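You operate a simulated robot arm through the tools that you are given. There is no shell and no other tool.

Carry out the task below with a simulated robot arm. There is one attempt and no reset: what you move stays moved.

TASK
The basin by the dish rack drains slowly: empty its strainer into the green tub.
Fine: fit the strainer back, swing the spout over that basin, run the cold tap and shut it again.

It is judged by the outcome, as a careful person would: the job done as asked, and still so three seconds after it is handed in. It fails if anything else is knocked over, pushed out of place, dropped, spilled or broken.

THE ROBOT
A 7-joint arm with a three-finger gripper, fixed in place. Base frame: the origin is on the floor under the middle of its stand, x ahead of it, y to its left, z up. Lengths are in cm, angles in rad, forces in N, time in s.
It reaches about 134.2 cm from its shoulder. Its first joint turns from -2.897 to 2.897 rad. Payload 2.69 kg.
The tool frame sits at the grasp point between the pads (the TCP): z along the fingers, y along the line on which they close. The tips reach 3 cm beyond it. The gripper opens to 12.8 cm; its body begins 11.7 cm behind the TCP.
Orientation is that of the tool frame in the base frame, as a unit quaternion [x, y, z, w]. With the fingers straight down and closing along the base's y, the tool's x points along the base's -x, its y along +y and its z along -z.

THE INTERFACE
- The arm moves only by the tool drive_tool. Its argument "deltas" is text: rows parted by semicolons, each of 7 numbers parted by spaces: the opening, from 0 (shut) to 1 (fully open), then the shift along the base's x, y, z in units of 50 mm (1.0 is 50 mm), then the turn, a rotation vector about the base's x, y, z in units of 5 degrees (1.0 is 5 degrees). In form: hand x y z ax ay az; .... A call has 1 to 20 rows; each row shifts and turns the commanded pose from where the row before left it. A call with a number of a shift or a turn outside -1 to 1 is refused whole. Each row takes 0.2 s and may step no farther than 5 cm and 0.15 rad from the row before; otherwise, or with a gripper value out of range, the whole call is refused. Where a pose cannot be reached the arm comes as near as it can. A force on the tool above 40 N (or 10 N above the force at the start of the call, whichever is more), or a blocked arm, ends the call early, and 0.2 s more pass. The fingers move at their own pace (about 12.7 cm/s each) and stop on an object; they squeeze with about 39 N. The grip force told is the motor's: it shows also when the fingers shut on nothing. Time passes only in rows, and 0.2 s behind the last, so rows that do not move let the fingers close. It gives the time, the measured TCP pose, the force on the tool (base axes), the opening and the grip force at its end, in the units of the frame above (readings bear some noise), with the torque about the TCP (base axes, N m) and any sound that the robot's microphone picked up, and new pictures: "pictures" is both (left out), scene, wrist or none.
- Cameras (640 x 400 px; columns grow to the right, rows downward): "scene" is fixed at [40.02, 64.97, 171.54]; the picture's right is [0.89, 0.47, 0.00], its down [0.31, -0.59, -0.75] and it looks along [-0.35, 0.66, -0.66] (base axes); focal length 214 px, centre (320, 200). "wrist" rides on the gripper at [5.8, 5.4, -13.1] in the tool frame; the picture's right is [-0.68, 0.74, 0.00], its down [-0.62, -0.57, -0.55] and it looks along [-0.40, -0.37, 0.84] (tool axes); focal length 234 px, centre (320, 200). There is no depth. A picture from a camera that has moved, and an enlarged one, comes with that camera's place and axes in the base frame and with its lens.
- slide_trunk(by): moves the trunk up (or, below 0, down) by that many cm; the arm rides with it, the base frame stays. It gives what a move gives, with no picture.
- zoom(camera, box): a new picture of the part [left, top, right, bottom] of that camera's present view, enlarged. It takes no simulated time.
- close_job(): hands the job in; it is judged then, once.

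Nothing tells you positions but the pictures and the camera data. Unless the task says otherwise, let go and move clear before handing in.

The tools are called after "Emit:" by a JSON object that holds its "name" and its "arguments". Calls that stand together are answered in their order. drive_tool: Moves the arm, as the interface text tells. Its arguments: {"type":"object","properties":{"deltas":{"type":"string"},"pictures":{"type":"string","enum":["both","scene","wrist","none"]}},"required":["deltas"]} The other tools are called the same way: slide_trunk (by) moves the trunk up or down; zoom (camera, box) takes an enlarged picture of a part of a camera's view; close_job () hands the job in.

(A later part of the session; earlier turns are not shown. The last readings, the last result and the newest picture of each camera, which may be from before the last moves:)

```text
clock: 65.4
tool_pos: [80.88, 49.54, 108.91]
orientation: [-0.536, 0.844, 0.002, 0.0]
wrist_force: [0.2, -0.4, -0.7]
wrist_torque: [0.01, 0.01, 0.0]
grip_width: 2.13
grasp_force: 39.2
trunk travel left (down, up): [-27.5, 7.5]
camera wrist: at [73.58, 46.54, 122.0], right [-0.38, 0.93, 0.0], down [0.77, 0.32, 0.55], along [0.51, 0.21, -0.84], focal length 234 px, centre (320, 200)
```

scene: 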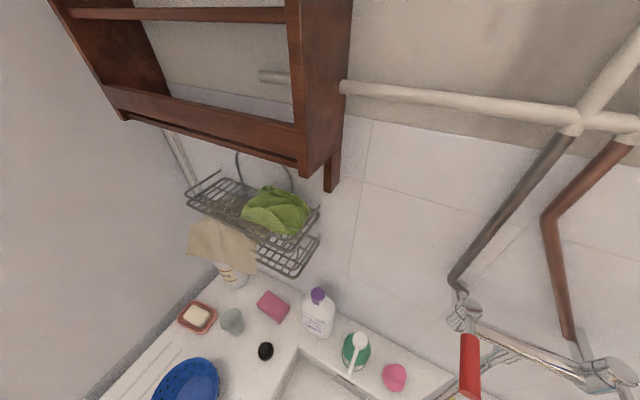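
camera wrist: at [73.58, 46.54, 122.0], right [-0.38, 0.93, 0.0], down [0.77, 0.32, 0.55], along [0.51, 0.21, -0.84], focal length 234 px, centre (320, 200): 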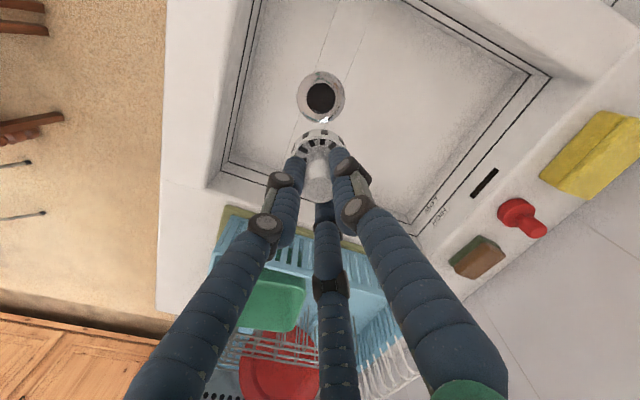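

Emit:
{"name": "drive_tool", "arguments": {"deltas": "0 0 0.02 -0.5 0 0 1; 0 0 0 -0.5 0 0 1; 0 0 0 -0.5 0 0 1; 0 0 0 -0.5 0 0 1; 0 0 0 -0.5 0 0 1; 0 0 0 -0.5 0 0 0; 0 0 0 0 0 0 0", "pictures": "wrist"}}

Emit:
{"name": "zoom", "arguments": {"camera": "wrist", "box": [240, 80, 400, 180]}}

```text
clock: 67.0
tool_pos: [80.7, 49.7, 93.61]
orientation: [-0.706, 0.708, 0.002, 0.0]
wrist_force: [-0.3, 0.3, -1.0]
wrist_torque: [-0.03, 0.03, -0.01]
grip_width: 2.16
grasp_force: 38.6
trunk travel left (down, up): [-27.5, 7.5]
camera wrist: at [75.46, 43.84, 106.76], right [-0.73, 0.68, 0.0], down [0.57, 0.61, 0.55], along [0.37, 0.4, -0.84], focal length 234 px, centre (320, 200)
```

wrist: 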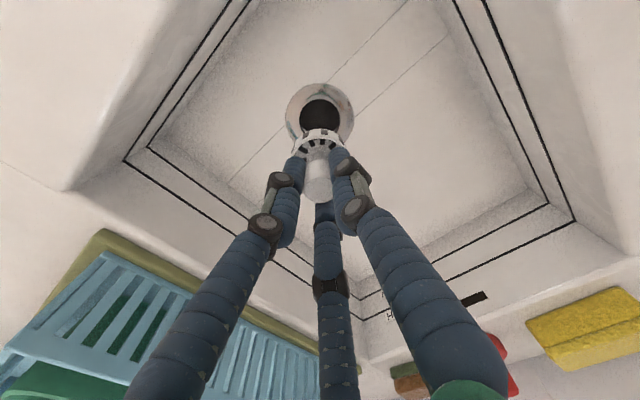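

```text
4.00 times, centred on (320, 130) of wrist
camera zoom: at [75.46, 43.84, 106.76], right [-0.73, 0.68, 0.0], down [0.57, 0.61, 0.55], along [0.37, 0.4, -0.84], focal length 937 px, centre (320, 480)
```

zoom: 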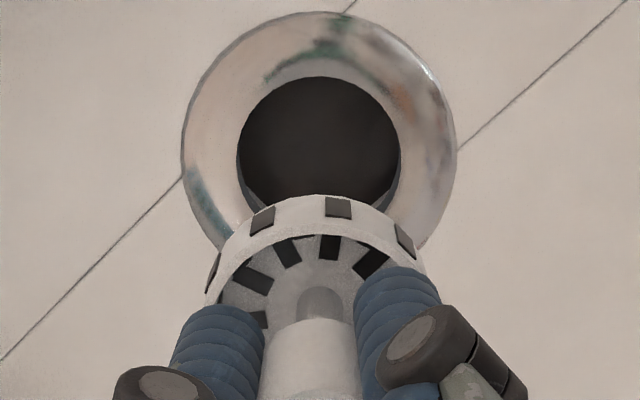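

The drain hole sits straight below the basket. I lower carefully toward it.

Emit:
{"name": "drive_tool", "arguments": {"deltas": "0 0 0 -0.5 0 0 0; 0 0 0 -0.5 0 0 0; 0 0 0 -0.5 0 0 0; 0 0 0 -0.25 0 0 0; 0 0 0 0 0 0 0", "pictures": "wrist"}}

Emit:
{"name": "zoom", "arguments": {"camera": "wrist", "box": [240, 80, 400, 180]}}

```text
clock: 68.2
tool_pos: [80.73, 49.71, 84.8]
orientation: [-0.706, 0.708, 0.002, -0.001]
wrist_force: [0.9, -0.6, -0.1]
wrist_torque: [0.0, 0.03, 0.0]
grip_width: 2.16
grasp_force: 38.9
trunk travel left (down, up): [-27.5, 7.5]
camera wrist: at [75.48, 43.68, 97.94], right [-0.73, 0.68, 0.0], down [0.57, 0.61, 0.55], along [0.37, 0.4, -0.84], focal length 234 px, centre (320, 200)
```

wrist: 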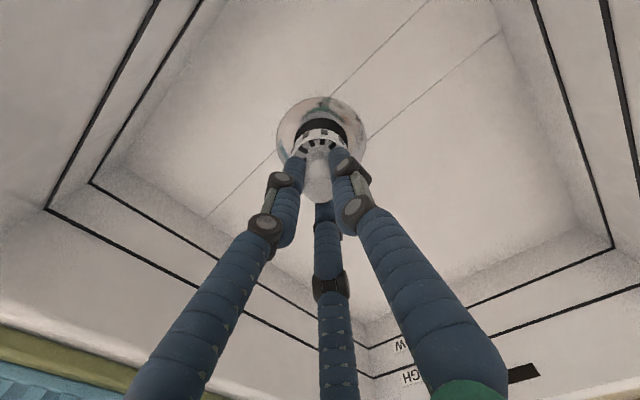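

```text
4.00 times, centred on (320, 130) of wrist
camera zoom: at [75.48, 43.68, 97.94], right [-0.73, 0.68, 0.0], down [0.57, 0.61, 0.55], along [0.37, 0.4, -0.84], focal length 937 px, centre (320, 480)
```

zoom: 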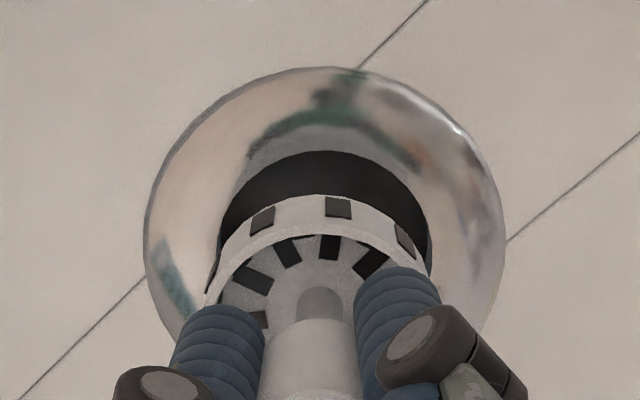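

Emit:
{"name": "drive_tool", "arguments": {"deltas": "0 0 0 -0.25 0 0 0; 0 0 0 -0.25 0 0 0; 0 0 0 -0.25 0 0 0; 0 0 0 -0.1 0 0 0; 0 0 0 -0.1 0 0 0; 0 0 0 0 0 0 0", "pictures": "wrist"}}

Emit:
{"name": "zoom", "arguments": {"camera": "wrist", "box": [240, 80, 400, 180]}}

```text
clock: 69.6
tool_pos: [80.71, 49.72, 80.34]
orientation: [-0.706, 0.708, 0.002, -0.001]
wrist_force: [-0.7, 0.1, -1.0]
wrist_torque: [-0.04, 0.01, 0.01]
grip_width: 2.16
grasp_force: 39.1
trunk travel left (down, up): [-27.5, 7.5]
camera wrist: at [75.4, 43.8, 93.36], right [-0.73, 0.68, 0.0], down [0.57, 0.61, 0.55], along [0.37, 0.4, -0.84], focal length 234 px, centre (320, 200)
```

wrist: 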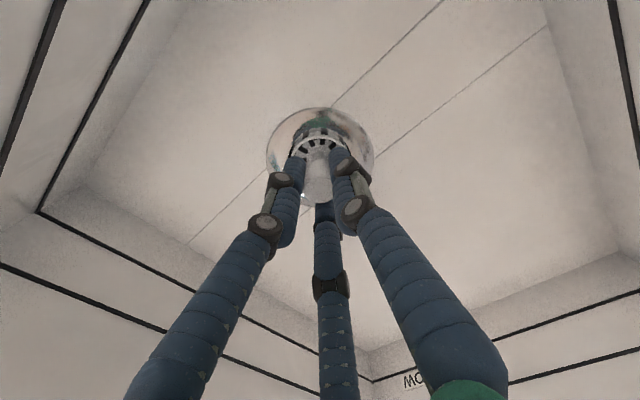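

```text
4.00 times, centred on (320, 130) of wrist
camera zoom: at [75.4, 43.8, 93.36], right [-0.73, 0.68, 0.0], down [0.57, 0.61, 0.55], along [0.37, 0.4, -0.84], focal length 937 px, centre (320, 480)
```

zoom: 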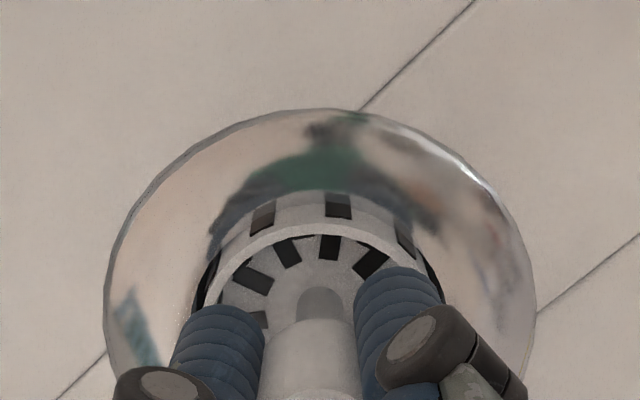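

Emit:
{"name": "drive_tool", "arguments": {"deltas": "0 0 0 -0.06 0 0 0; 0 0 0 -0.06 0 0 0; 0 0 0 -0.06 0 0 0; 0 0 0 0 0 0 0", "pictures": "wrist"}}

Emit:
{"name": "zoom", "arguments": {"camera": "wrist", "box": [240, 80, 400, 180]}}

```text
clock: 70.6
tool_pos: [80.68, 49.74, 79.39]
orientation: [-0.706, 0.708, 0.002, 0.0]
wrist_force: [0.2, -0.7, -0.7]
wrist_torque: [0.03, -0.02, -0.01]
grip_width: 2.15
grasp_force: 39.6
trunk travel left (down, up): [-27.5, 7.5]
camera wrist: at [75.45, 43.81, 92.44], right [-0.73, 0.68, 0.0], down [0.57, 0.61, 0.55], along [0.37, 0.4, -0.84], focal length 234 px, centre (320, 200)
```

wrist: 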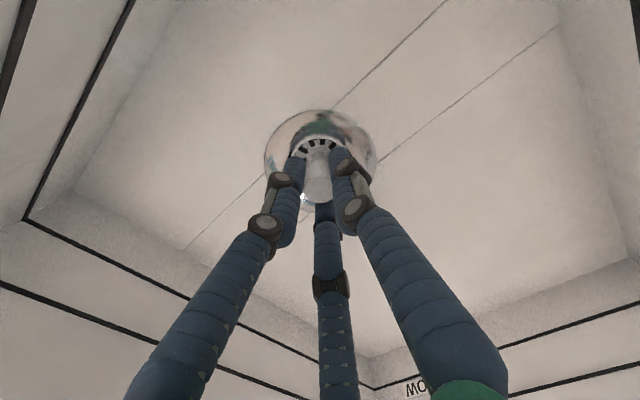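

```text
4.00 times, centred on (320, 130) of wrist
camera zoom: at [75.45, 43.81, 92.44], right [-0.73, 0.68, 0.0], down [0.57, 0.61, 0.55], along [0.37, 0.4, -0.84], focal length 937 px, centre (320, 480)
```

zoom: 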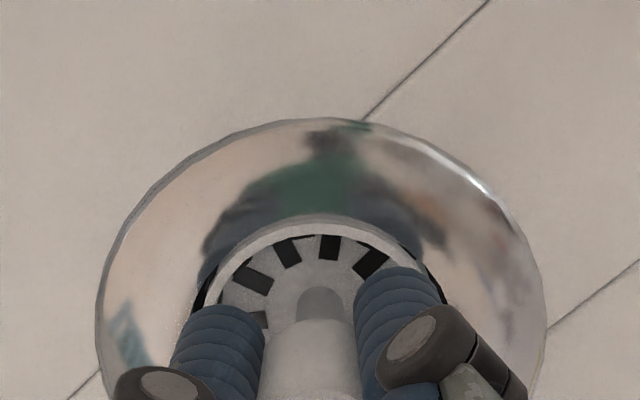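

Emit:
{"name": "drive_tool", "arguments": {"deltas": "0 0 0 -0.05 0 0 0; 0 0 0 -0.05 0 0 0; 0 0 0 0 0 0 0", "pictures": "none"}}

```text
clock: 71.4
tool_pos: [80.82, 49.72, 78.9]
orientation: [-0.707, 0.708, 0.002, 0.0]
wrist_force: [-1.0, -0.1, 6.7]
wrist_torque: [0.1, 0.06, 0.0]
grip_width: 2.18
grasp_force: 38.8
trunk travel left (down, up): [-27.5, 7.5]
```

Contact at z≈78.9 with 6.7 N — the strainer is seated. I open a little, rise straight up, and look into the basket.

Emit:
{"name": "drive_tool", "arguments": {"deltas": "0.1 0 0 0 0 0 0; 0.25 0 0 0.02 0 0 0; 0.4 0 0 0.05 0 0 0; 0.4 0 0 0.2 0 0 0; 0.4 0 0 0.4 0 0 0; 0.5 0 0 0.6 0 0 0; 0.6 0 0 0.6 0 0 0; 0.6 0 0 0 0 0 0", "pictures": "wrist"}}

Emit:
{"name": "zoom", "arguments": {"camera": "wrist", "box": [240, 80, 400, 180]}}

```text
clock: 73.2
tool_pos: [80.47, 49.62, 88.14]
orientation: [-0.706, 0.708, 0.002, -0.001]
wrist_force: [0.7, 0.3, 1.0]
wrist_torque: [0.03, -0.01, 0.02]
grip_width: 7.72
grasp_force: 0.1
trunk travel left (down, up): [-27.5, 7.5]
camera wrist: at [75.21, 43.7, 101.2], right [-0.73, 0.68, 0.0], down [0.57, 0.61, 0.55], along [0.37, 0.4, -0.84], focal length 234 px, centre (320, 200)
```

wrist: 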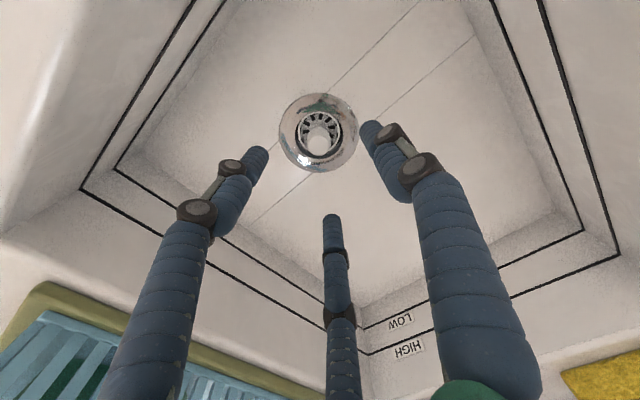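

```text
4.00 times, centred on (320, 130) of wrist
camera zoom: at [75.21, 43.7, 101.2], right [-0.73, 0.68, 0.0], down [0.57, 0.61, 0.55], along [0.37, 0.4, -0.84], focal length 937 px, centre (320, 480)
```

zoom: 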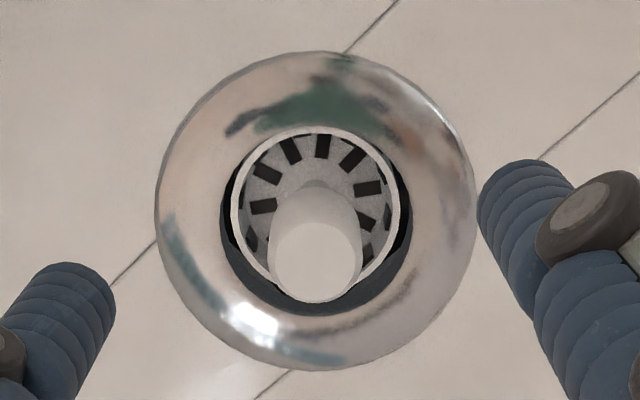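

The strainer sits at its original height (knob top ≈79.5) and is completely empty. Now I check the tub closely with the hand open, to find the scraps.

Emit:
{"name": "drive_tool", "arguments": {"deltas": "0.8 0 0 0.9 0 0 -1; 0.8 0 0 0.9 0 0 -1; 1 0 0 0.9 0 0 -1; 1 0.3 0 0.9 0 0 -1; 1 0.4 -0.1 0.9 0 0 -1; 1 0.5 -0.1 0.8 0 0 -1; 1 0.5 -0.1 0.8 0 0 -1; 1 0.5 0 0.5 0 0 0; 1 0 0 0 0 0 0", "pictures": "wrist"}}

Emit:
{"name": "zoom", "arguments": {"camera": "wrist", "box": [200, 80, 440, 230]}}

```text
clock: 75.2
tool_pos: [91.64, 48.17, 121.38]
orientation: [-0.459, 0.888, 0.002, -0.001]
wrist_force: [0.7, 0.0, 0.3]
wrist_torque: [0.01, 0.06, 0.03]
grip_width: 12.79
grasp_force: 0.1
trunk travel left (down, up): [-27.5, 7.5]
camera wrist: at [83.98, 46.34, 134.37], right [-0.21, 0.98, 0.0], down [0.82, 0.17, 0.55], along [0.53, 0.12, -0.84], focal length 234 px, centre (320, 200)
```

wrist: 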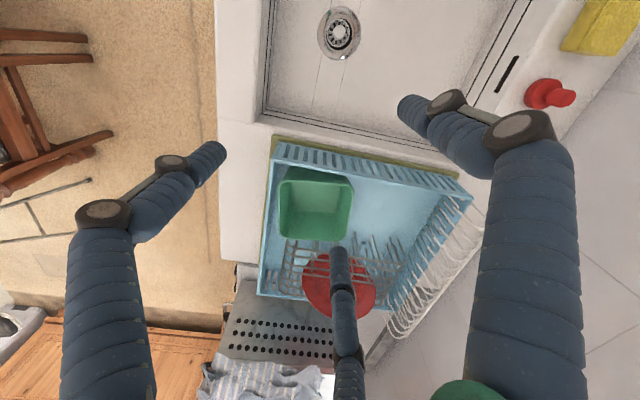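

```text
2.67 times, centred on (320, 155) of wrist
camera zoom: at [83.98, 46.34, 134.37], right [-0.21, 0.98, 0.0], down [0.82, 0.17, 0.55], along [0.53, 0.12, -0.84], focal length 624 px, centre (320, 320)
```

zoom: 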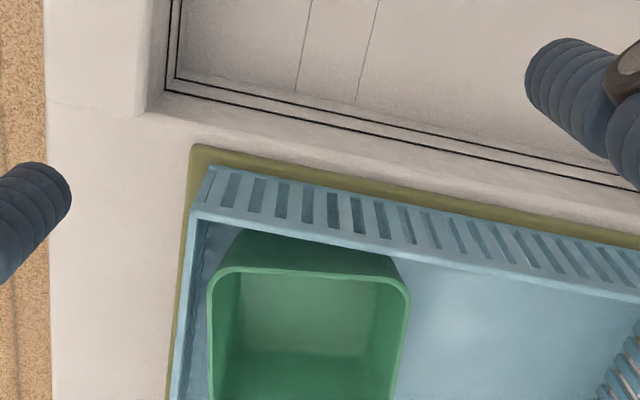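

Emit:
{"name": "zoom", "arguments": {"camera": "wrist", "box": [250, 150, 410, 250]}}

Emit:
{"name": "zoom", "arguments": {"camera": "wrist", "box": [250, 230, 410, 330]}}

Emit:
{"name": "zoom", "arguments": {"camera": "wrist", "box": [360, 180, 520, 340]}}

Emit:
{"name": "zoom", "arguments": {"camera": "wrist", "box": [130, 180, 290, 340]}}

```text
4.00 times, centred on (330, 200) of wrist
camera zoom: at [83.98, 46.34, 134.37], right [-0.21, 0.98, 0.0], down [0.82, 0.17, 0.55], along [0.53, 0.12, -0.84], focal length 937 px, centre (280, 200)
```

zoom: 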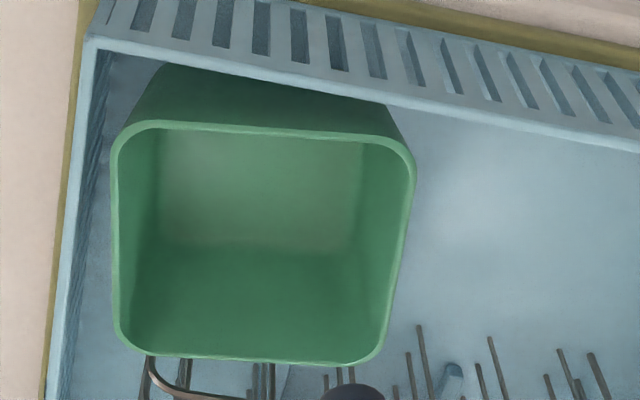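

```text
4.00 times, centred on (330, 280) of wrist
camera zoom: at [83.98, 46.34, 134.37], right [-0.21, 0.98, 0.0], down [0.82, 0.17, 0.55], along [0.53, 0.12, -0.84], focal length 937 px, centre (280, -120)
```

zoom: 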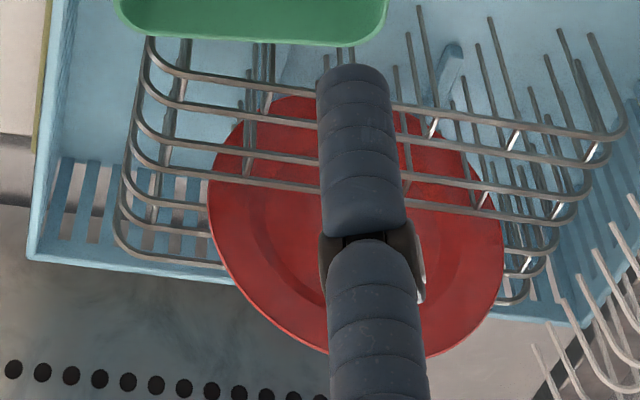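

```text
2.50 times, centred on (440, 260) of wrist
camera zoom: at [83.98, 46.34, 134.37], right [-0.21, 0.98, 0.0], down [0.82, 0.17, 0.55], along [0.53, 0.12, -0.84], focal length 585 px, centre (20, 50)
```

zoom: 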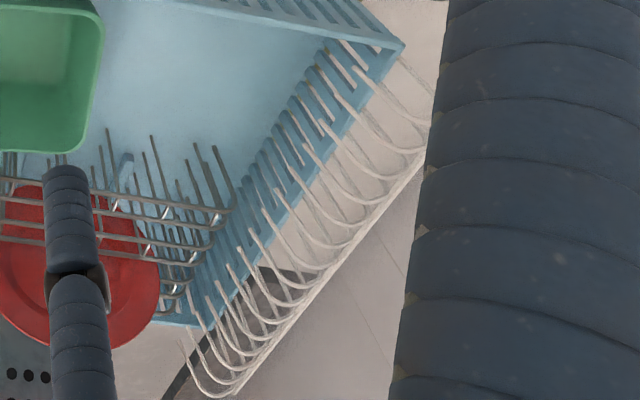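

```text
2.50 times, centred on (210, 260) of wrist
camera zoom: at [83.98, 46.34, 134.37], right [-0.21, 0.98, 0.0], down [0.82, 0.17, 0.55], along [0.53, 0.12, -0.84], focal length 585 px, centre (595, 50)
```

zoom: 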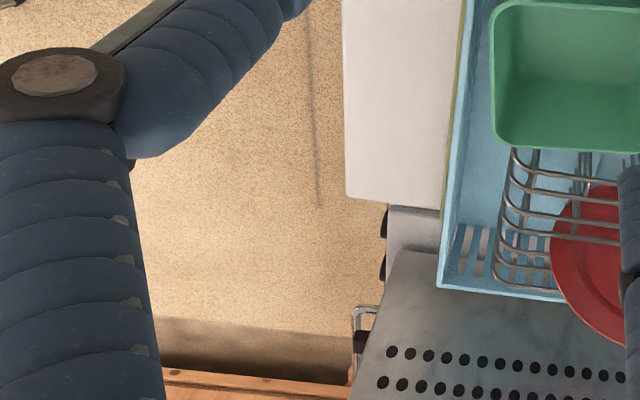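

Still no scraps anywhere outside the strainer, and the strainer itself is empty after being tipped over the tub twice. I go on to the tap: I turn the hand to face the wall and tilt up to view spout and handles.

Emit:
{"name": "drive_tool", "arguments": {"deltas": "1 -0.3 -0.06 0.05 0 0 1; 1 -0.3 -0.06 0.05 0 0 1; 1 -0.3 -0.06 0.05 0 0 1; 1 -0.3 -0.06 0.05 0 0 1; 1 -0.3 -0.06 0.05 0 0 1; 1 -0.3 -0.06 0.05 0 0 1; 1 -0.3 -0.06 0.05 0 0 1; 1 -0.3 -0.06 0.05 0 0 1; 1 -0.3 -0.06 0.05 0 0 1; 1 -0.3 -0.06 0.05 0 0 1; 1 -0.3 -0.06 0.05 0 0 1; 1 -0.3 -0.06 0.05 0 0 1; 1 -0.3 -0.06 0.05 0 0 1; 1 -0.3 -0.06 0.05 0 0 1; 1 0 0 0 0 0 1; 1 0 0 0 0 0 1", "pictures": "none"}}

Emit:
{"name": "drive_tool", "arguments": {"deltas": "1 0 0 0.1 1 0 0; 1 0 0 0.1 1 0 0; 1 0 0 0.1 1 0 0; 1 0 0 0.1 1 0 0; 1 0 0 0.1 1 0 0; 1 0 0 0.1 1 0 0; 1 0 0 0.1 1 0 0; 1 0 0 0 0 0 0", "pictures": "both"}}

```text
clock: 78.6
tool_pos: [70.73, 44.0, 124.61]
orientation: [0.923, -0.384, -0.001, 0.001]
wrist_force: [-0.5, 0.7, 0.6]
wrist_torque: [-0.02, 0.0, -0.01]
grip_width: 12.8
grasp_force: 0.1
trunk travel left (down, up): [-27.5, 7.5]
```

```text
clock: 80.4
tool_pos: [70.74, 43.94, 128.21]
orientation: [0.881, -0.366, -0.117, -0.277]
wrist_force: [0.5, -0.1, -0.1]
wrist_torque: [-0.01, -0.01, 0.0]
grip_width: 12.79
grasp_force: 0.1
trunk travel left (down, up): [-27.5, 7.5]
camera wrist: at [71.17, 29.92, 134.44], right [-1.0, -0.03, -0.02], down [-0.03, 0.37, 0.93], along [-0.02, 0.93, -0.37], focal length 234 px, centre (320, 200)
```

scene: 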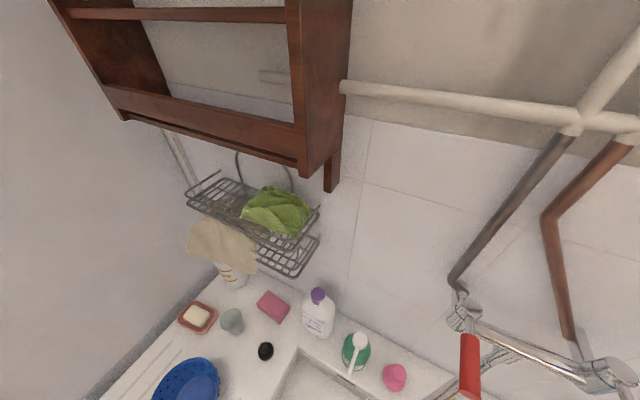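
wrist: 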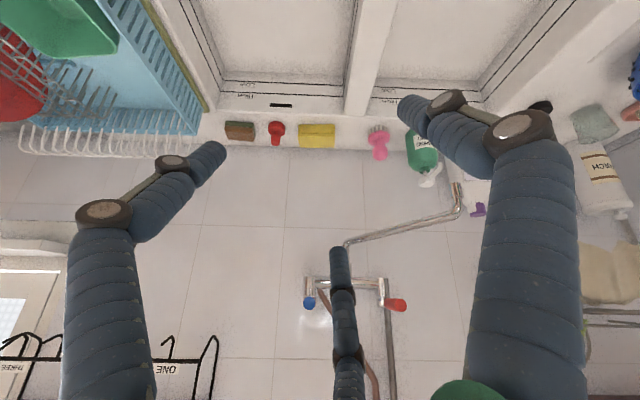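

Emit:
{"name": "zoom", "arguments": {"camera": "wrist", "box": [270, 160, 510, 330]}}

Emit:
{"name": "zoom", "arguments": {"camera": "wrist", "box": [290, 230, 430, 330]}}

```text
2.35 times, centred on (390, 245) of wrist
camera zoom: at [71.17, 29.92, 134.44], right [-1.0, -0.03, -0.02], down [-0.03, 0.37, 0.93], along [-0.02, 0.93, -0.37], focal length 551 px, centre (155, 94)
```

zoom: 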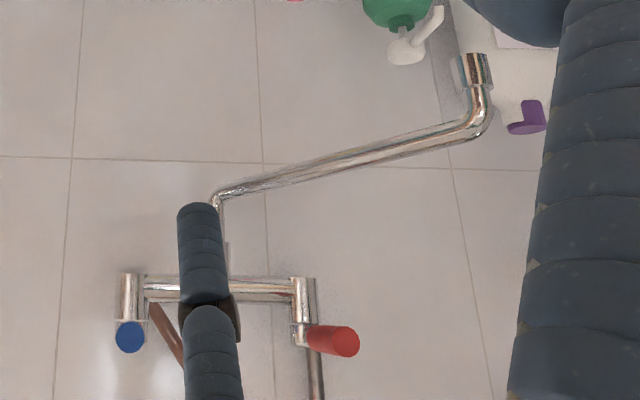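

```text
4.00 times, centred on (360, 280) of wrist
camera zoom: at [71.17, 29.92, 134.44], right [-1.0, -0.03, -0.02], down [-0.03, 0.37, 0.93], along [-0.02, 0.93, -0.37], focal length 937 px, centre (160, -120)
```

zoom: 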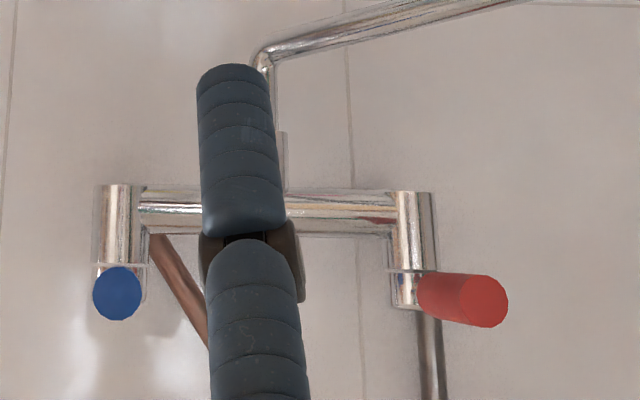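

The tap: blue (cold) lever tip at about (71.7, 77.7, 136), red at (54.6, 77, 136), spout pivot near (63, 89) with its tip at (46.3, 67, 116) over the left basin. I close the hand and move around to the spout's left side to push it across to the right basin.

Emit:
{"name": "drive_tool", "arguments": {"deltas": "0.5 -0.8 0.2 0.05 0 0 0; 0 -0.8 0.2 0.05 0 0 0; 0 -0.8 0.2 0.05 0 0 0; 0 -0.8 0.2 0.05 0 0 0; 0 -0.8 0.2 0.05 0 0 0; 0 -0.8 0.2 0.05 0 0 0; 0 -0.8 0.2 0.05 0 0 0; 0 -0.4 0.3 0.05 0 0 0; 0 0 0.5 0 0 0 0; 0 0 0.5 0 0 0 0; 0 0 0.5 0 0 0 0; 0 0 0 0 0 0 0"}}

```text
clock: 83.0
tool_pos: [40.87, 60.04, 130.16]
orientation: [0.881, -0.366, -0.118, -0.277]
wrist_force: [-0.2, -0.2, 0.1]
wrist_torque: [-0.02, 0.05, 0.03]
grip_width: 0.21
grasp_force: 31.5
trunk travel left (down, up): [-27.5, 7.5]
camera wrist: at [41.2, 46.05, 136.37], right [-1.0, -0.03, -0.02], down [-0.03, 0.37, 0.93], along [-0.02, 0.93, -0.37], focal length 234 px, centre (320, 200)
```

scene: 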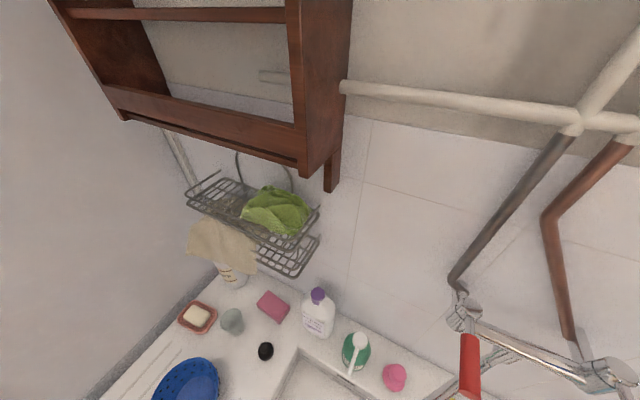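
wrist: 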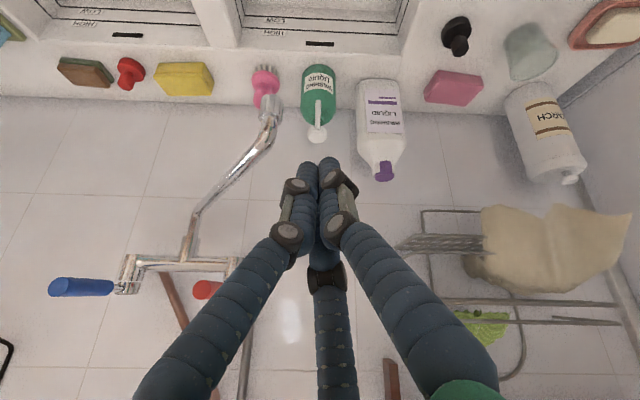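

The picture agrees with those positions. I move behind the spout's left side, then lower to its height.

Emit:
{"name": "drive_tool", "arguments": {"deltas": "0 0 0.68 0 0 0 0; 0 0 0.68 0 0 0 0; 0 0 0.68 0 0 0 0; 0 0 0.68 0 0 0 0; 0 0 0 -0.58 0 0 0; 0 0 0 -0.58 0 0 0; 0 0 0 -0.58 0 0 0; 0 0 0 -0.56 0 0 0; 0 0 0 0 0 0 0"}}

```text
clock: 85.0
tool_pos: [40.73, 73.59, 118.74]
orientation: [0.881, -0.367, -0.116, -0.277]
wrist_force: [-0.4, 0.1, -0.4]
wrist_torque: [0.0, 0.03, 0.01]
grip_width: 0.2
grasp_force: 31.2
trunk travel left (down, up): [-27.5, 7.5]
camera wrist: at [41.12, 59.54, 124.89], right [-1.0, -0.03, -0.02], down [-0.03, 0.37, 0.93], along [-0.02, 0.93, -0.37], focal length 234 px, centre (320, 200)
```

scene: 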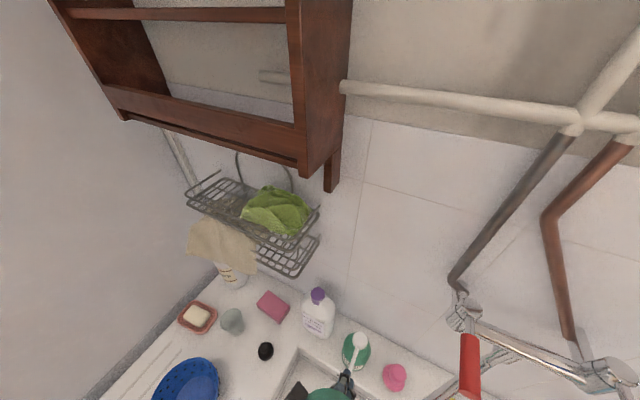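
wrist: 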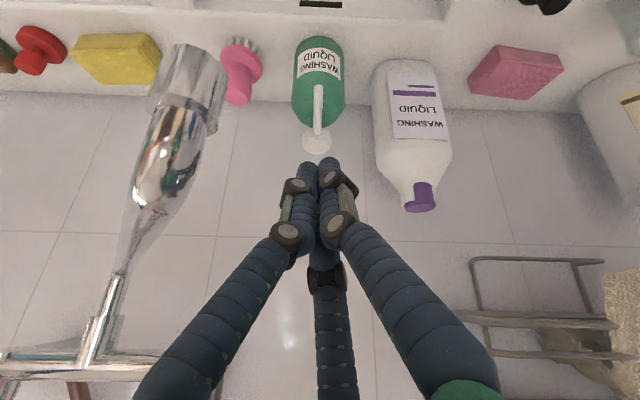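

The closed fingers are left of and behind the spout at its height. I push it along its arc slowly, first part.

Emit:
{"name": "drive_tool", "arguments": {"deltas": "0 0.434 -0.058 0 0 0 0; 0 0.23 -0.272 0 0 0 0; 0 0.248 -0.256 0 0 0 0; 0 0.264 -0.238 0 0 0 0; 0 0.28 -0.22 0 0 0 0; 0 0 0 0 0 0 0"}}

```text
clock: 86.4
tool_pos: [48.1, 68.45, 118.69]
orientation: [0.881, -0.367, -0.117, -0.276]
wrist_force: [0.3, 0.4, 0.7]
wrist_torque: [0.0, -0.01, -0.01]
grip_width: 0.2
grasp_force: 31.9
trunk travel left (down, up): [-27.5, 7.5]
camera wrist: at [48.5, 54.31, 124.96], right [-1.0, -0.03, -0.02], down [-0.03, 0.37, 0.93], along [-0.02, 0.93, -0.37], focal length 234 px, centre (320, 200)
```

scene: 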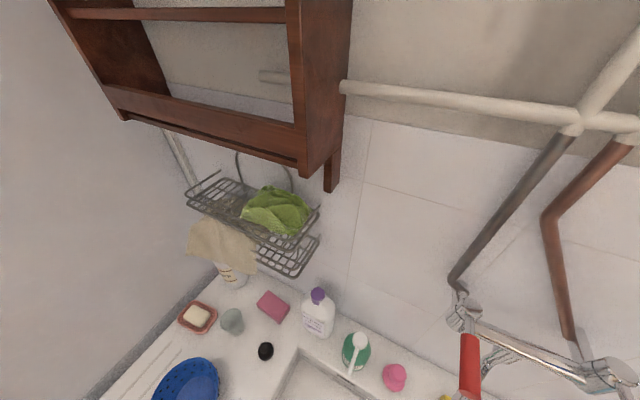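
wrist: 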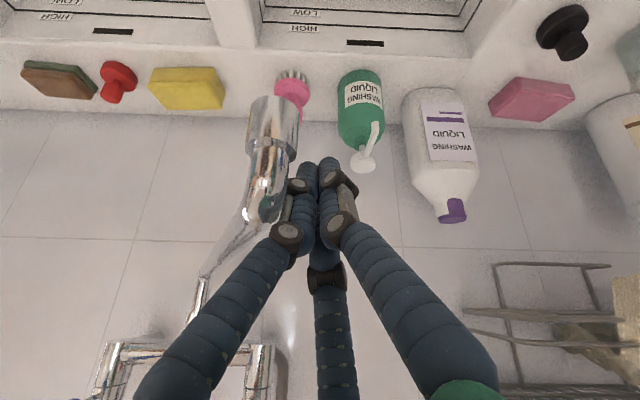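

Emit:
{"name": "drive_tool", "arguments": {"deltas": "0 0.296 -0.2 0 0 0 0; 0 0.308 -0.178 0 0 0 0; 0 0.32 -0.156 0 0 0 0; 0 0.33 -0.132 0 0 0 0; 0 0.338 -0.11 0 0 0 0; 0 0.346 -0.086 0 0 0 0; 0 0.35 -0.062 0 0 0 0; 0 0 0 0 0 0 0"}}

```text
clock: 88.2
tool_pos: [59.62, 63.71, 118.61]
orientation: [0.881, -0.366, -0.117, -0.277]
wrist_force: [0.5, -0.5, -0.4]
wrist_torque: [0.01, 0.01, 0.01]
grip_width: 0.23
grasp_force: 31.2
trunk travel left (down, up): [-27.5, 7.5]
camera wrist: at [59.97, 49.62, 124.89], right [-1.0, -0.03, -0.02], down [-0.03, 0.37, 0.93], along [-0.02, 0.93, -0.37], focal length 234 px, centre (320, 200)
```

scene: 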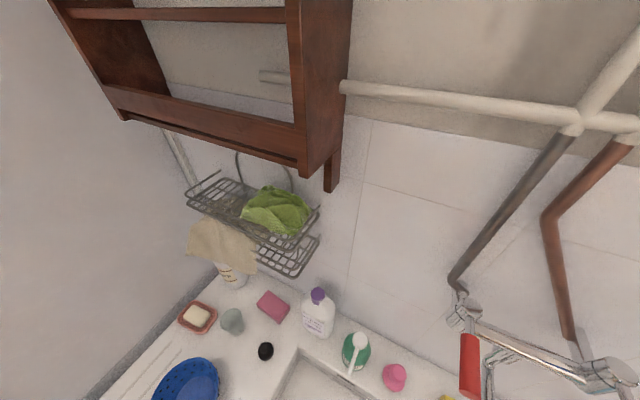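
wrist: 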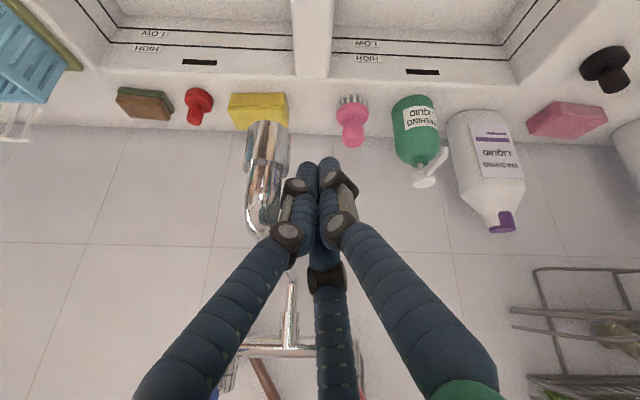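

Emit:
{"name": "drive_tool", "arguments": {"deltas": "0 0.354 -0.038 0 0 0 0; 0 0.356 -0.012 0 0 0 0; 0 0.356 0.012 0 0 0 0; 0 0.354 0.038 0 0 0 0; 0 0.35 0.062 0 0 0 0; 0 0.346 0.086 0 0 0 0; 0 0 0 0 0 0 0"}}

```text
clock: 89.8
tool_pos: [70.15, 64.62, 118.75]
orientation: [0.881, -0.366, -0.117, -0.277]
wrist_force: [-0.6, 0.3, -0.7]
wrist_torque: [0.05, 0.01, -0.02]
grip_width: 0.2
grasp_force: 31.1
trunk travel left (down, up): [-27.5, 7.5]
camera wrist: at [70.48, 50.59, 124.91], right [-1.0, -0.03, -0.02], down [-0.03, 0.37, 0.93], along [-0.02, 0.93, -0.37], focal length 234 px, centre (320, 200)
```

scene: 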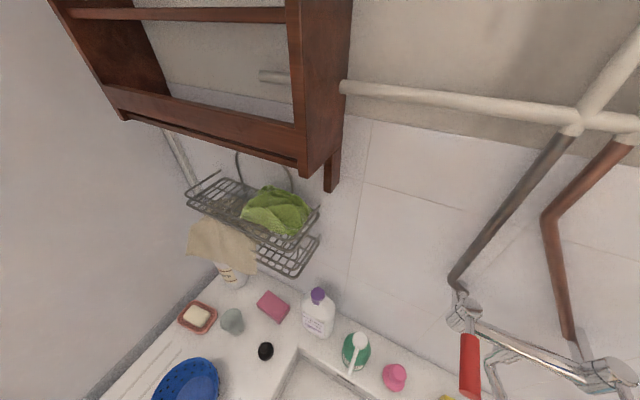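
wrist: 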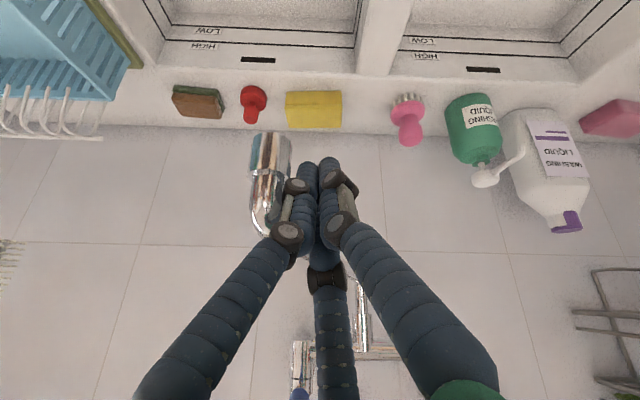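

The spout tip is now around (73, 63), over the right basin. I push a bit further so it is well over it.

Emit:
{"name": "drive_tool", "arguments": {"deltas": "0 0.338 0.11 0 0 0 0; 0 0.33 0.132 0 0 0 0; 0 0.2 0.1 0 0 0 0; 0 0 0 0 0 0 0; 0 -0.4 -0.2 0 0 0 0; 0 -0.4 -0.4 0 0 0 0; 0 0 -0.8 0 0 0 0; 0 0 -0.8 0.2 0 0 0; 0 0 -0.8 0.3 0 0 0; 0 0 -0.8 0.3 0 0 0; 0 0 -0.4 0.3 0 0 0; 0.5 0 0 0 0 0 0; 1 0 0 0 0 0 0"}}

```text
clock: 92.6
tool_pos: [70.27, 45.2, 124.22]
orientation: [0.881, -0.366, -0.117, -0.277]
wrist_force: [-0.7, 0.1, -0.4]
wrist_torque: [-0.01, 0.01, 0.0]
grip_width: 12.75
grasp_force: 0.2
trunk travel left (down, up): [-27.5, 7.5]
camera wrist: at [70.72, 31.15, 130.39], right [-1.0, -0.03, -0.02], down [-0.03, 0.37, 0.93], along [-0.02, 0.93, -0.37], focal length 234 px, centre (320, 200)
```

scene: 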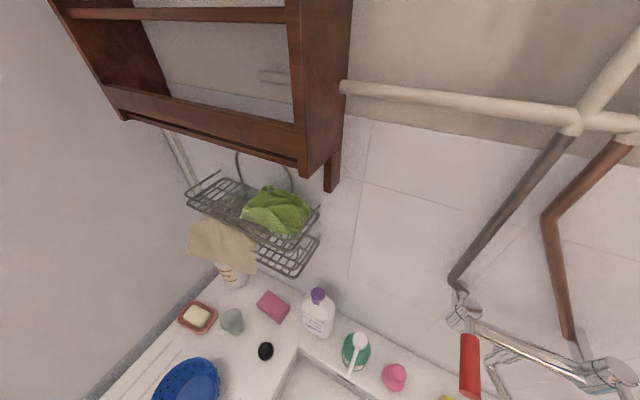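
wrist: 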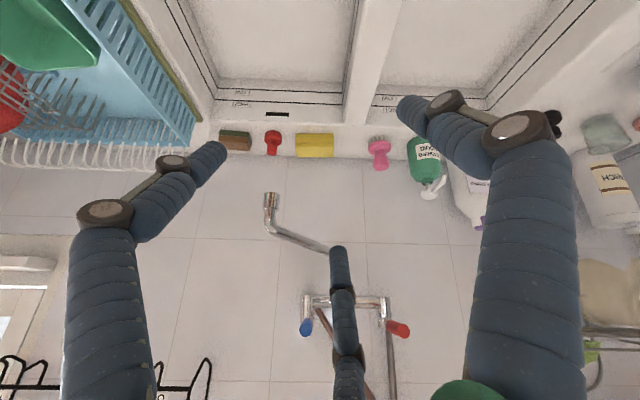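

The spout tip is now near (78, 66), over the right basin. Next is the cold lever; I enlarge it to see its shape.

Emit:
{"name": "zoom", "arguments": {"camera": "wrist", "box": [280, 270, 440, 370]}}

Emit:
{"name": "zoom", "arguments": {"camera": "scene", "box": [440, 280, 640, 400]}}

Emit:
{"name": "zoom", "arguments": {"camera": "wrist", "box": [180, 60, 420, 210]}}

```text
4.00 times, centred on (360, 320) of wrist
camera zoom: at [70.72, 31.15, 130.39], right [-1.0, -0.03, -0.02], down [-0.03, 0.37, 0.93], along [-0.02, 0.93, -0.37], focal length 937 px, centre (160, -280)
```

zoom: 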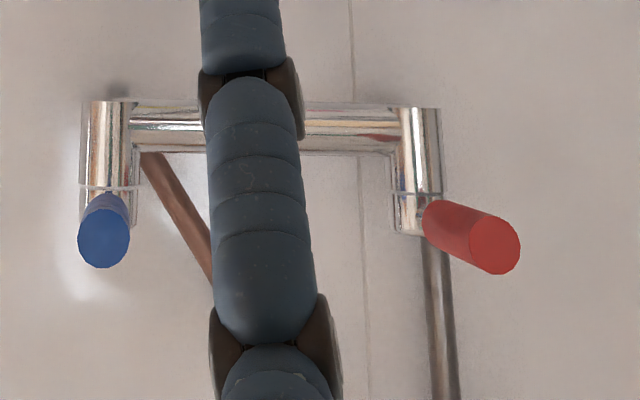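

```text
3.20 times, centred on (540, 340) of scene
camera zoom: at [40.02, 64.97, 171.54], right [0.89, 0.47, 0.0], down [0.31, -0.59, -0.75], along [-0.35, 0.66, -0.66], focal length 686 px, centre (-384, -248)
```

zoom: 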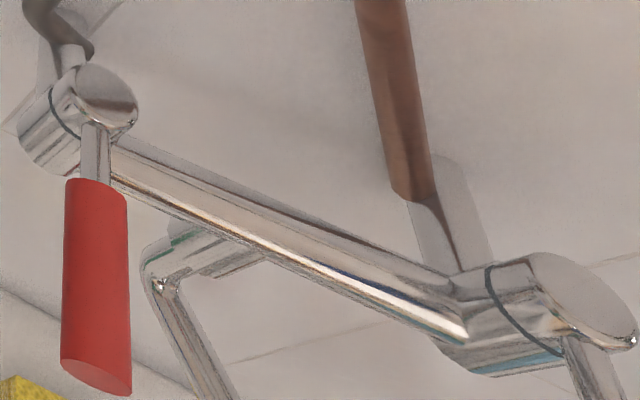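

```text
2.67 times, centred on (300, 135) of wrist
camera zoom: at [70.72, 31.15, 130.39], right [-1.0, -0.03, -0.02], down [-0.03, 0.37, 0.93], along [-0.02, 0.93, -0.37], focal length 624 px, centre (373, 373)
```

zoom: 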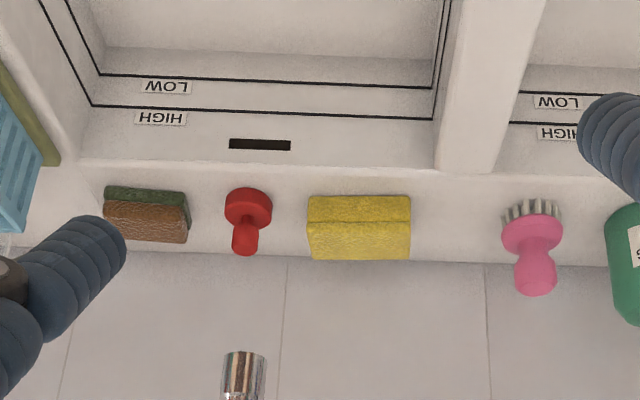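

The lever turns about a vertical axis on top of the valve, and the cold one points straight out. I turn the wrist so the fingers open left–right, then approach to straddle the blue lever from above and in front.

Emit:
{"name": "drive_tool", "arguments": {"deltas": "0.55 0 0 0.2 0 0.574 -0.819; 0.55 0 0 0.2 0 0.574 -0.819; 0.55 0 0 0.2 0 0.574 -0.819; 0.55 0 0 0.2 0 0.574 -0.819; 0.55 0 0 0.2 0 0.574 -0.819; 0.55 0 0 0.2 0 0.574 -0.819; 0.55 0 0 0.2 0 0.574 -0.819; 0.55 0 0.3 0.4 0 0.574 -0.819; 0.55 0 0.5 0.4 0 0.574 -0.819; 0.55 0 0.6 0.4 0 0 0; 0.55 0 0.6 0.4 0 0 0; 0.55 0.1 0.6 0.4 0 0 0; 0.55 0.1 0.6 0.4 0 0 0; 0.55 0 0 0 0 0 0"}}

```text
clock: 95.6
tool_pos: [71.46, 61.41, 143.4]
orientation: [-0.673, 0.675, 0.214, 0.212]
wrist_force: [0.3, -1.1, 0.1]
wrist_torque: [-0.03, -0.01, -0.02]
grip_width: 7.05
grasp_force: 0.1
trunk travel left (down, up): [-27.5, 7.5]
camera wrist: at [66.16, 49.01, 150.68], right [-0.73, 0.55, 0.39], down [0.57, 0.19, 0.8], along [0.37, 0.81, -0.45], focal length 234 px, centre (320, 200)
```

scene: 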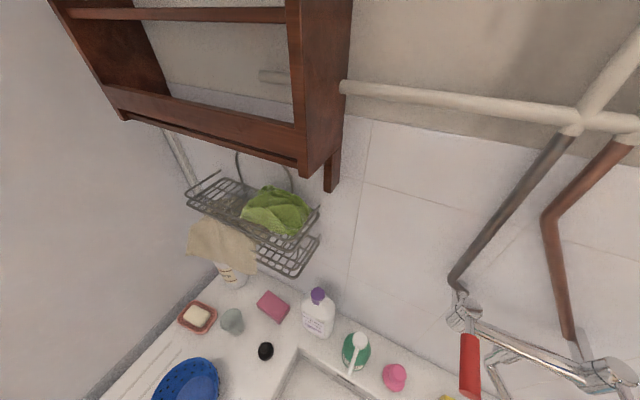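
wrist: 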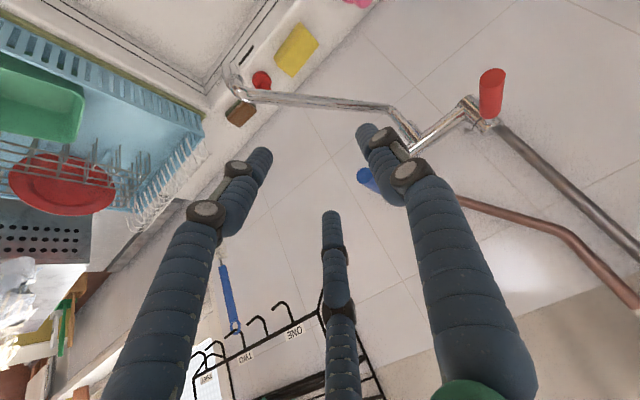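

The lever tip projects where predicted (71.7, 77.7, 135.8). I move to the pre-straddle point and check the alignment.

Emit:
{"name": "drive_tool", "arguments": {"deltas": "0.55 0.02 0.6 0.15 0 0 0; 0.55 0.02 0.6 0.15 0 0 0; 0.55 0.02 0.6 0.15 0 0 0; 0.55 0 0.4 0.05 0 0 0; 0.55 0 0 0 0 0 0", "pictures": "wrist"}}

Emit:
{"name": "zoom", "arguments": {"camera": "wrist", "box": [220, 60, 460, 210]}}

```text
clock: 96.8
tool_pos: [71.85, 72.27, 145.84]
orientation: [-0.673, 0.675, 0.215, 0.212]
wrist_force: [0.3, 0.1, -1.0]
wrist_torque: [-0.02, -0.01, -0.03]
grip_width: 7.05
grasp_force: 0.0
trunk travel left (down, up): [-27.5, 7.5]
camera wrist: at [66.53, 59.82, 153.21], right [-0.73, 0.55, 0.39], down [0.57, 0.19, 0.8], along [0.37, 0.81, -0.45], focal length 234 px, centre (320, 200)
```

wrist: 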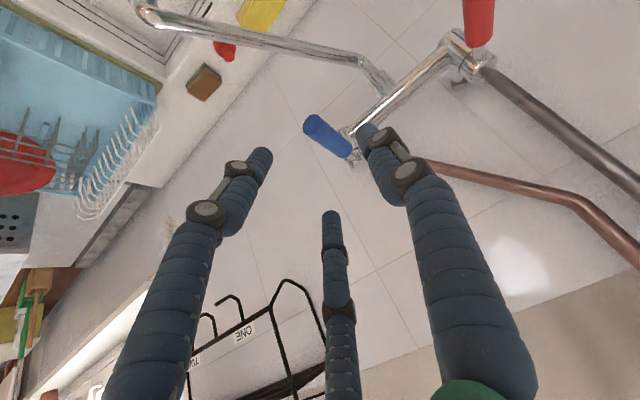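

```text
2.67 times, centred on (340, 135) of wrist
camera zoom: at [66.53, 59.82, 153.21], right [-0.73, 0.55, 0.39], down [0.57, 0.19, 0.8], along [0.37, 0.81, -0.45], focal length 624 px, centre (267, 373)
```

zoom: 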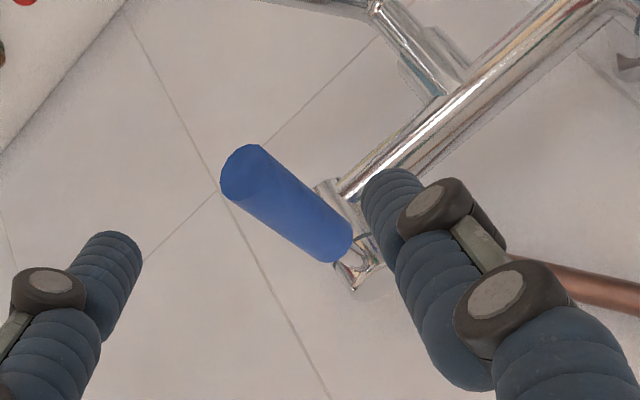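

The lever grip runs from y≈77 to y≈85 at x≈71.7, centred between my fingers. I slide down to straddle it.

Emit:
{"name": "drive_tool", "arguments": {"deltas": "0.55 -0.02 0.4 -0.5 0 0 0; 0.55 0 0.4 -0.5 0 0 0; 0.55 0 0.4 -0.5 0 0 0; 0.55 0 0.4 -0.46 0 0 0; 0.4 0 0 0 0 0 0; 0.35 0 0 0 0 0 0", "pictures": "wrist"}}

Emit:
{"name": "zoom", "arguments": {"camera": "wrist", "box": [220, 90, 460, 240]}}

```text
clock: 98.2
tool_pos: [71.85, 79.96, 136.16]
orientation: [-0.674, 0.675, 0.215, 0.212]
wrist_force: [6.6, -0.7, 1.3]
wrist_torque: [0.07, 0.02, -0.22]
grip_width: 4.72
grasp_force: 1.7
trunk travel left (down, up): [-27.5, 7.5]
camera wrist: at [66.51, 67.62, 143.52], right [-0.73, 0.55, 0.39], down [0.57, 0.19, 0.8], along [0.37, 0.81, -0.45], focal length 234 px, centre (320, 200)
```

wrist: 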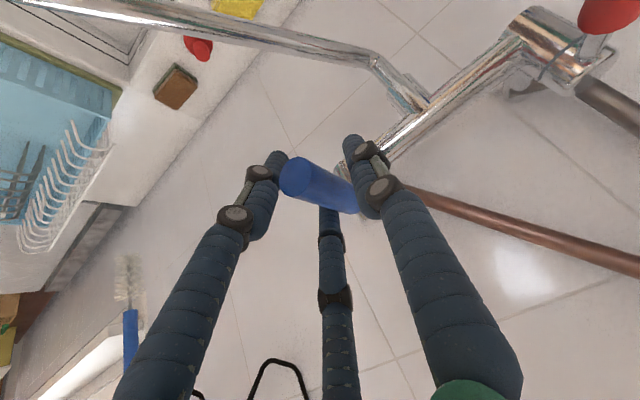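

```text
2.67 times, centred on (340, 165) of wrist
camera zoom: at [66.51, 67.62, 143.52], right [-0.73, 0.55, 0.39], down [0.57, 0.19, 0.8], along [0.37, 0.81, -0.45], focal length 624 px, centre (267, 293)
```

zoom: 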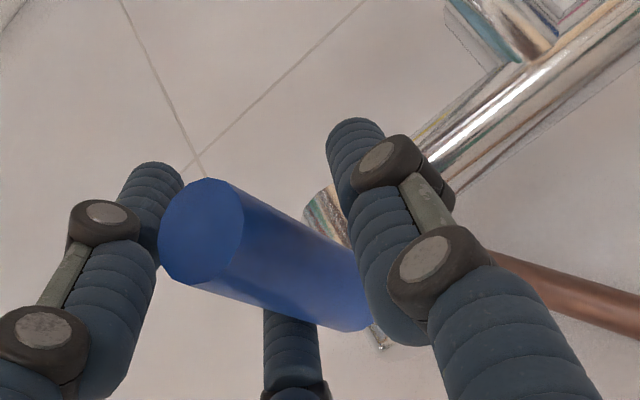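

The lever lies between my fingers. I try turning it a little to the right (toward +x) and read the force and any sound.

Emit:
{"name": "drive_tool", "arguments": {"deltas": "0.35 0.143 0.006 0 0 0 1; 0.35 0.142 0.018 0 0 0 1; 0.35 0 0 0 0 0 0", "pictures": "wrist"}}

```text
clock: 99.0
tool_pos: [73.03, 80.25, 136.07]
orientation: [0.73, -0.613, -0.233, -0.192]
wrist_force: [0.2, -0.5, -0.3]
wrist_torque: [0.03, 0.03, 0.01]
grip_width: 4.45
grasp_force: 0.1
trunk travel left (down, up): [-27.5, 7.5]
camera wrist: at [70.03, 67.1, 143.4], right [-0.82, 0.42, 0.39], down [0.53, 0.28, 0.8], along [0.22, 0.86, -0.45], focal length 234 px, centre (320, 200)
```

wrist: 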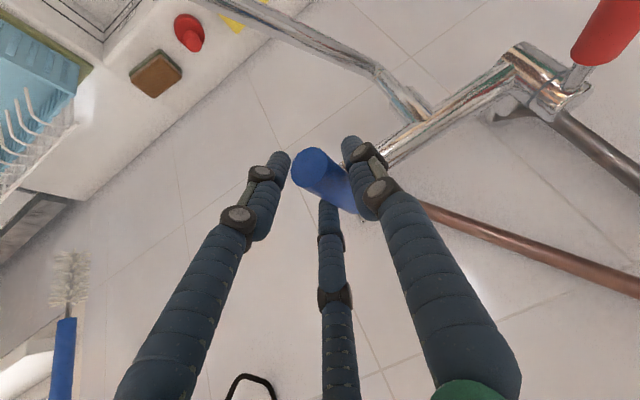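

Emit:
{"name": "drive_tool", "arguments": {"deltas": "0.35 0.14 0.032 0 0 0 1; 0.35 0 0 0 0 0 0", "pictures": "none"}}

Emit:
{"name": "drive_tool", "arguments": {"deltas": "0.35 0.136 0.044 0 0 0 1; 0.35 0 0 0 0 0 0", "pictures": "wrist"}}

Emit:
{"name": "zoom", "arguments": {"camera": "wrist", "box": [220, 90, 460, 240]}}

```text
clock: 99.6
tool_pos: [73.79, 80.43, 136.07]
orientation: [0.756, -0.581, -0.24, -0.182]
wrist_force: [-0.1, 0.1, 0.4]
wrist_torque: [0.04, 0.05, 0.03]
grip_width: 4.49
grasp_force: 0.1
trunk travel left (down, up): [-27.5, 7.5]
```

```text
clock: 100.2
tool_pos: [74.41, 80.66, 136.01]
orientation: [0.781, -0.547, -0.248, -0.171]
wrist_force: [0.0, 0.1, 0.4]
wrist_torque: [-0.01, 0.03, 0.04]
grip_width: 4.48
grasp_force: 0.1
trunk travel left (down, up): [-27.5, 7.5]
camera wrist: at [73.71, 67.24, 143.44], right [-0.88, 0.27, 0.39], down [0.47, 0.37, 0.8], along [0.07, 0.89, -0.45], focal length 234 px, centre (320, 200)
```

wrist: 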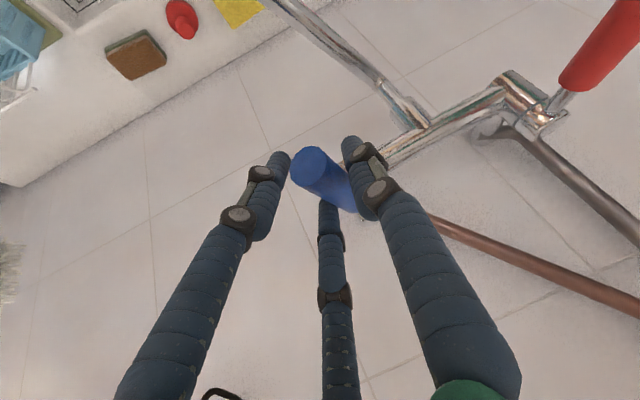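

```text
2.67 times, centred on (340, 165) of wrist
camera zoom: at [73.71, 67.24, 143.44], right [-0.88, 0.27, 0.39], down [0.47, 0.37, 0.8], along [0.07, 0.89, -0.45], focal length 624 px, centre (267, 293)
```

zoom: 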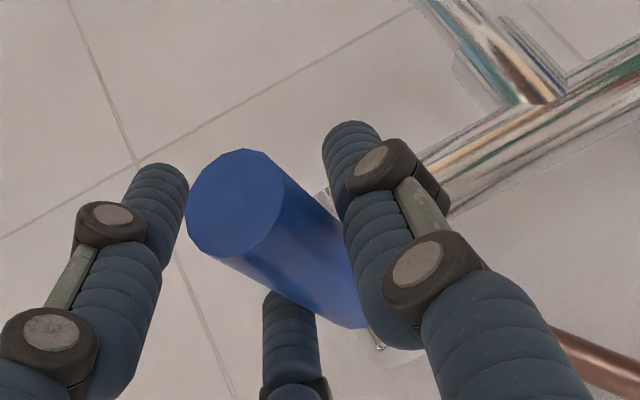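

The lever turns freely this way. I continue step by step, listening for water.

Emit:
{"name": "drive_tool", "arguments": {"deltas": "0.35 0.134 0.054 0 0 0 1; 0.35 0.126 0.066 0 0 0 1; 0.35 0 0 0 0 0 0", "pictures": "wrist"}}

```text
clock: 101.0
tool_pos: [74.87, 80.15, 134.62]
orientation: [0.824, -0.48, -0.263, -0.146]
wrist_force: [19.7, 17.8, -16.6]
wrist_torque: [-0.5, 0.07, -2.01]
grip_width: 4.48
grasp_force: 33.1
out of reach, approached as far as the arm can: row 2
trunk travel left (down, up): [-27.5, 7.5]
camera wrist: at [76.4, 66.85, 141.98], right [-0.91, 0.12, 0.4], down [0.4, 0.45, 0.8], along [-0.09, 0.89, -0.46], focal length 234 px, centre (320, 200)
```

wrist: 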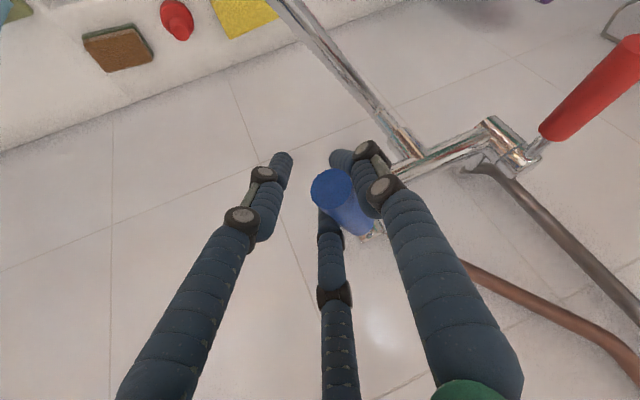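

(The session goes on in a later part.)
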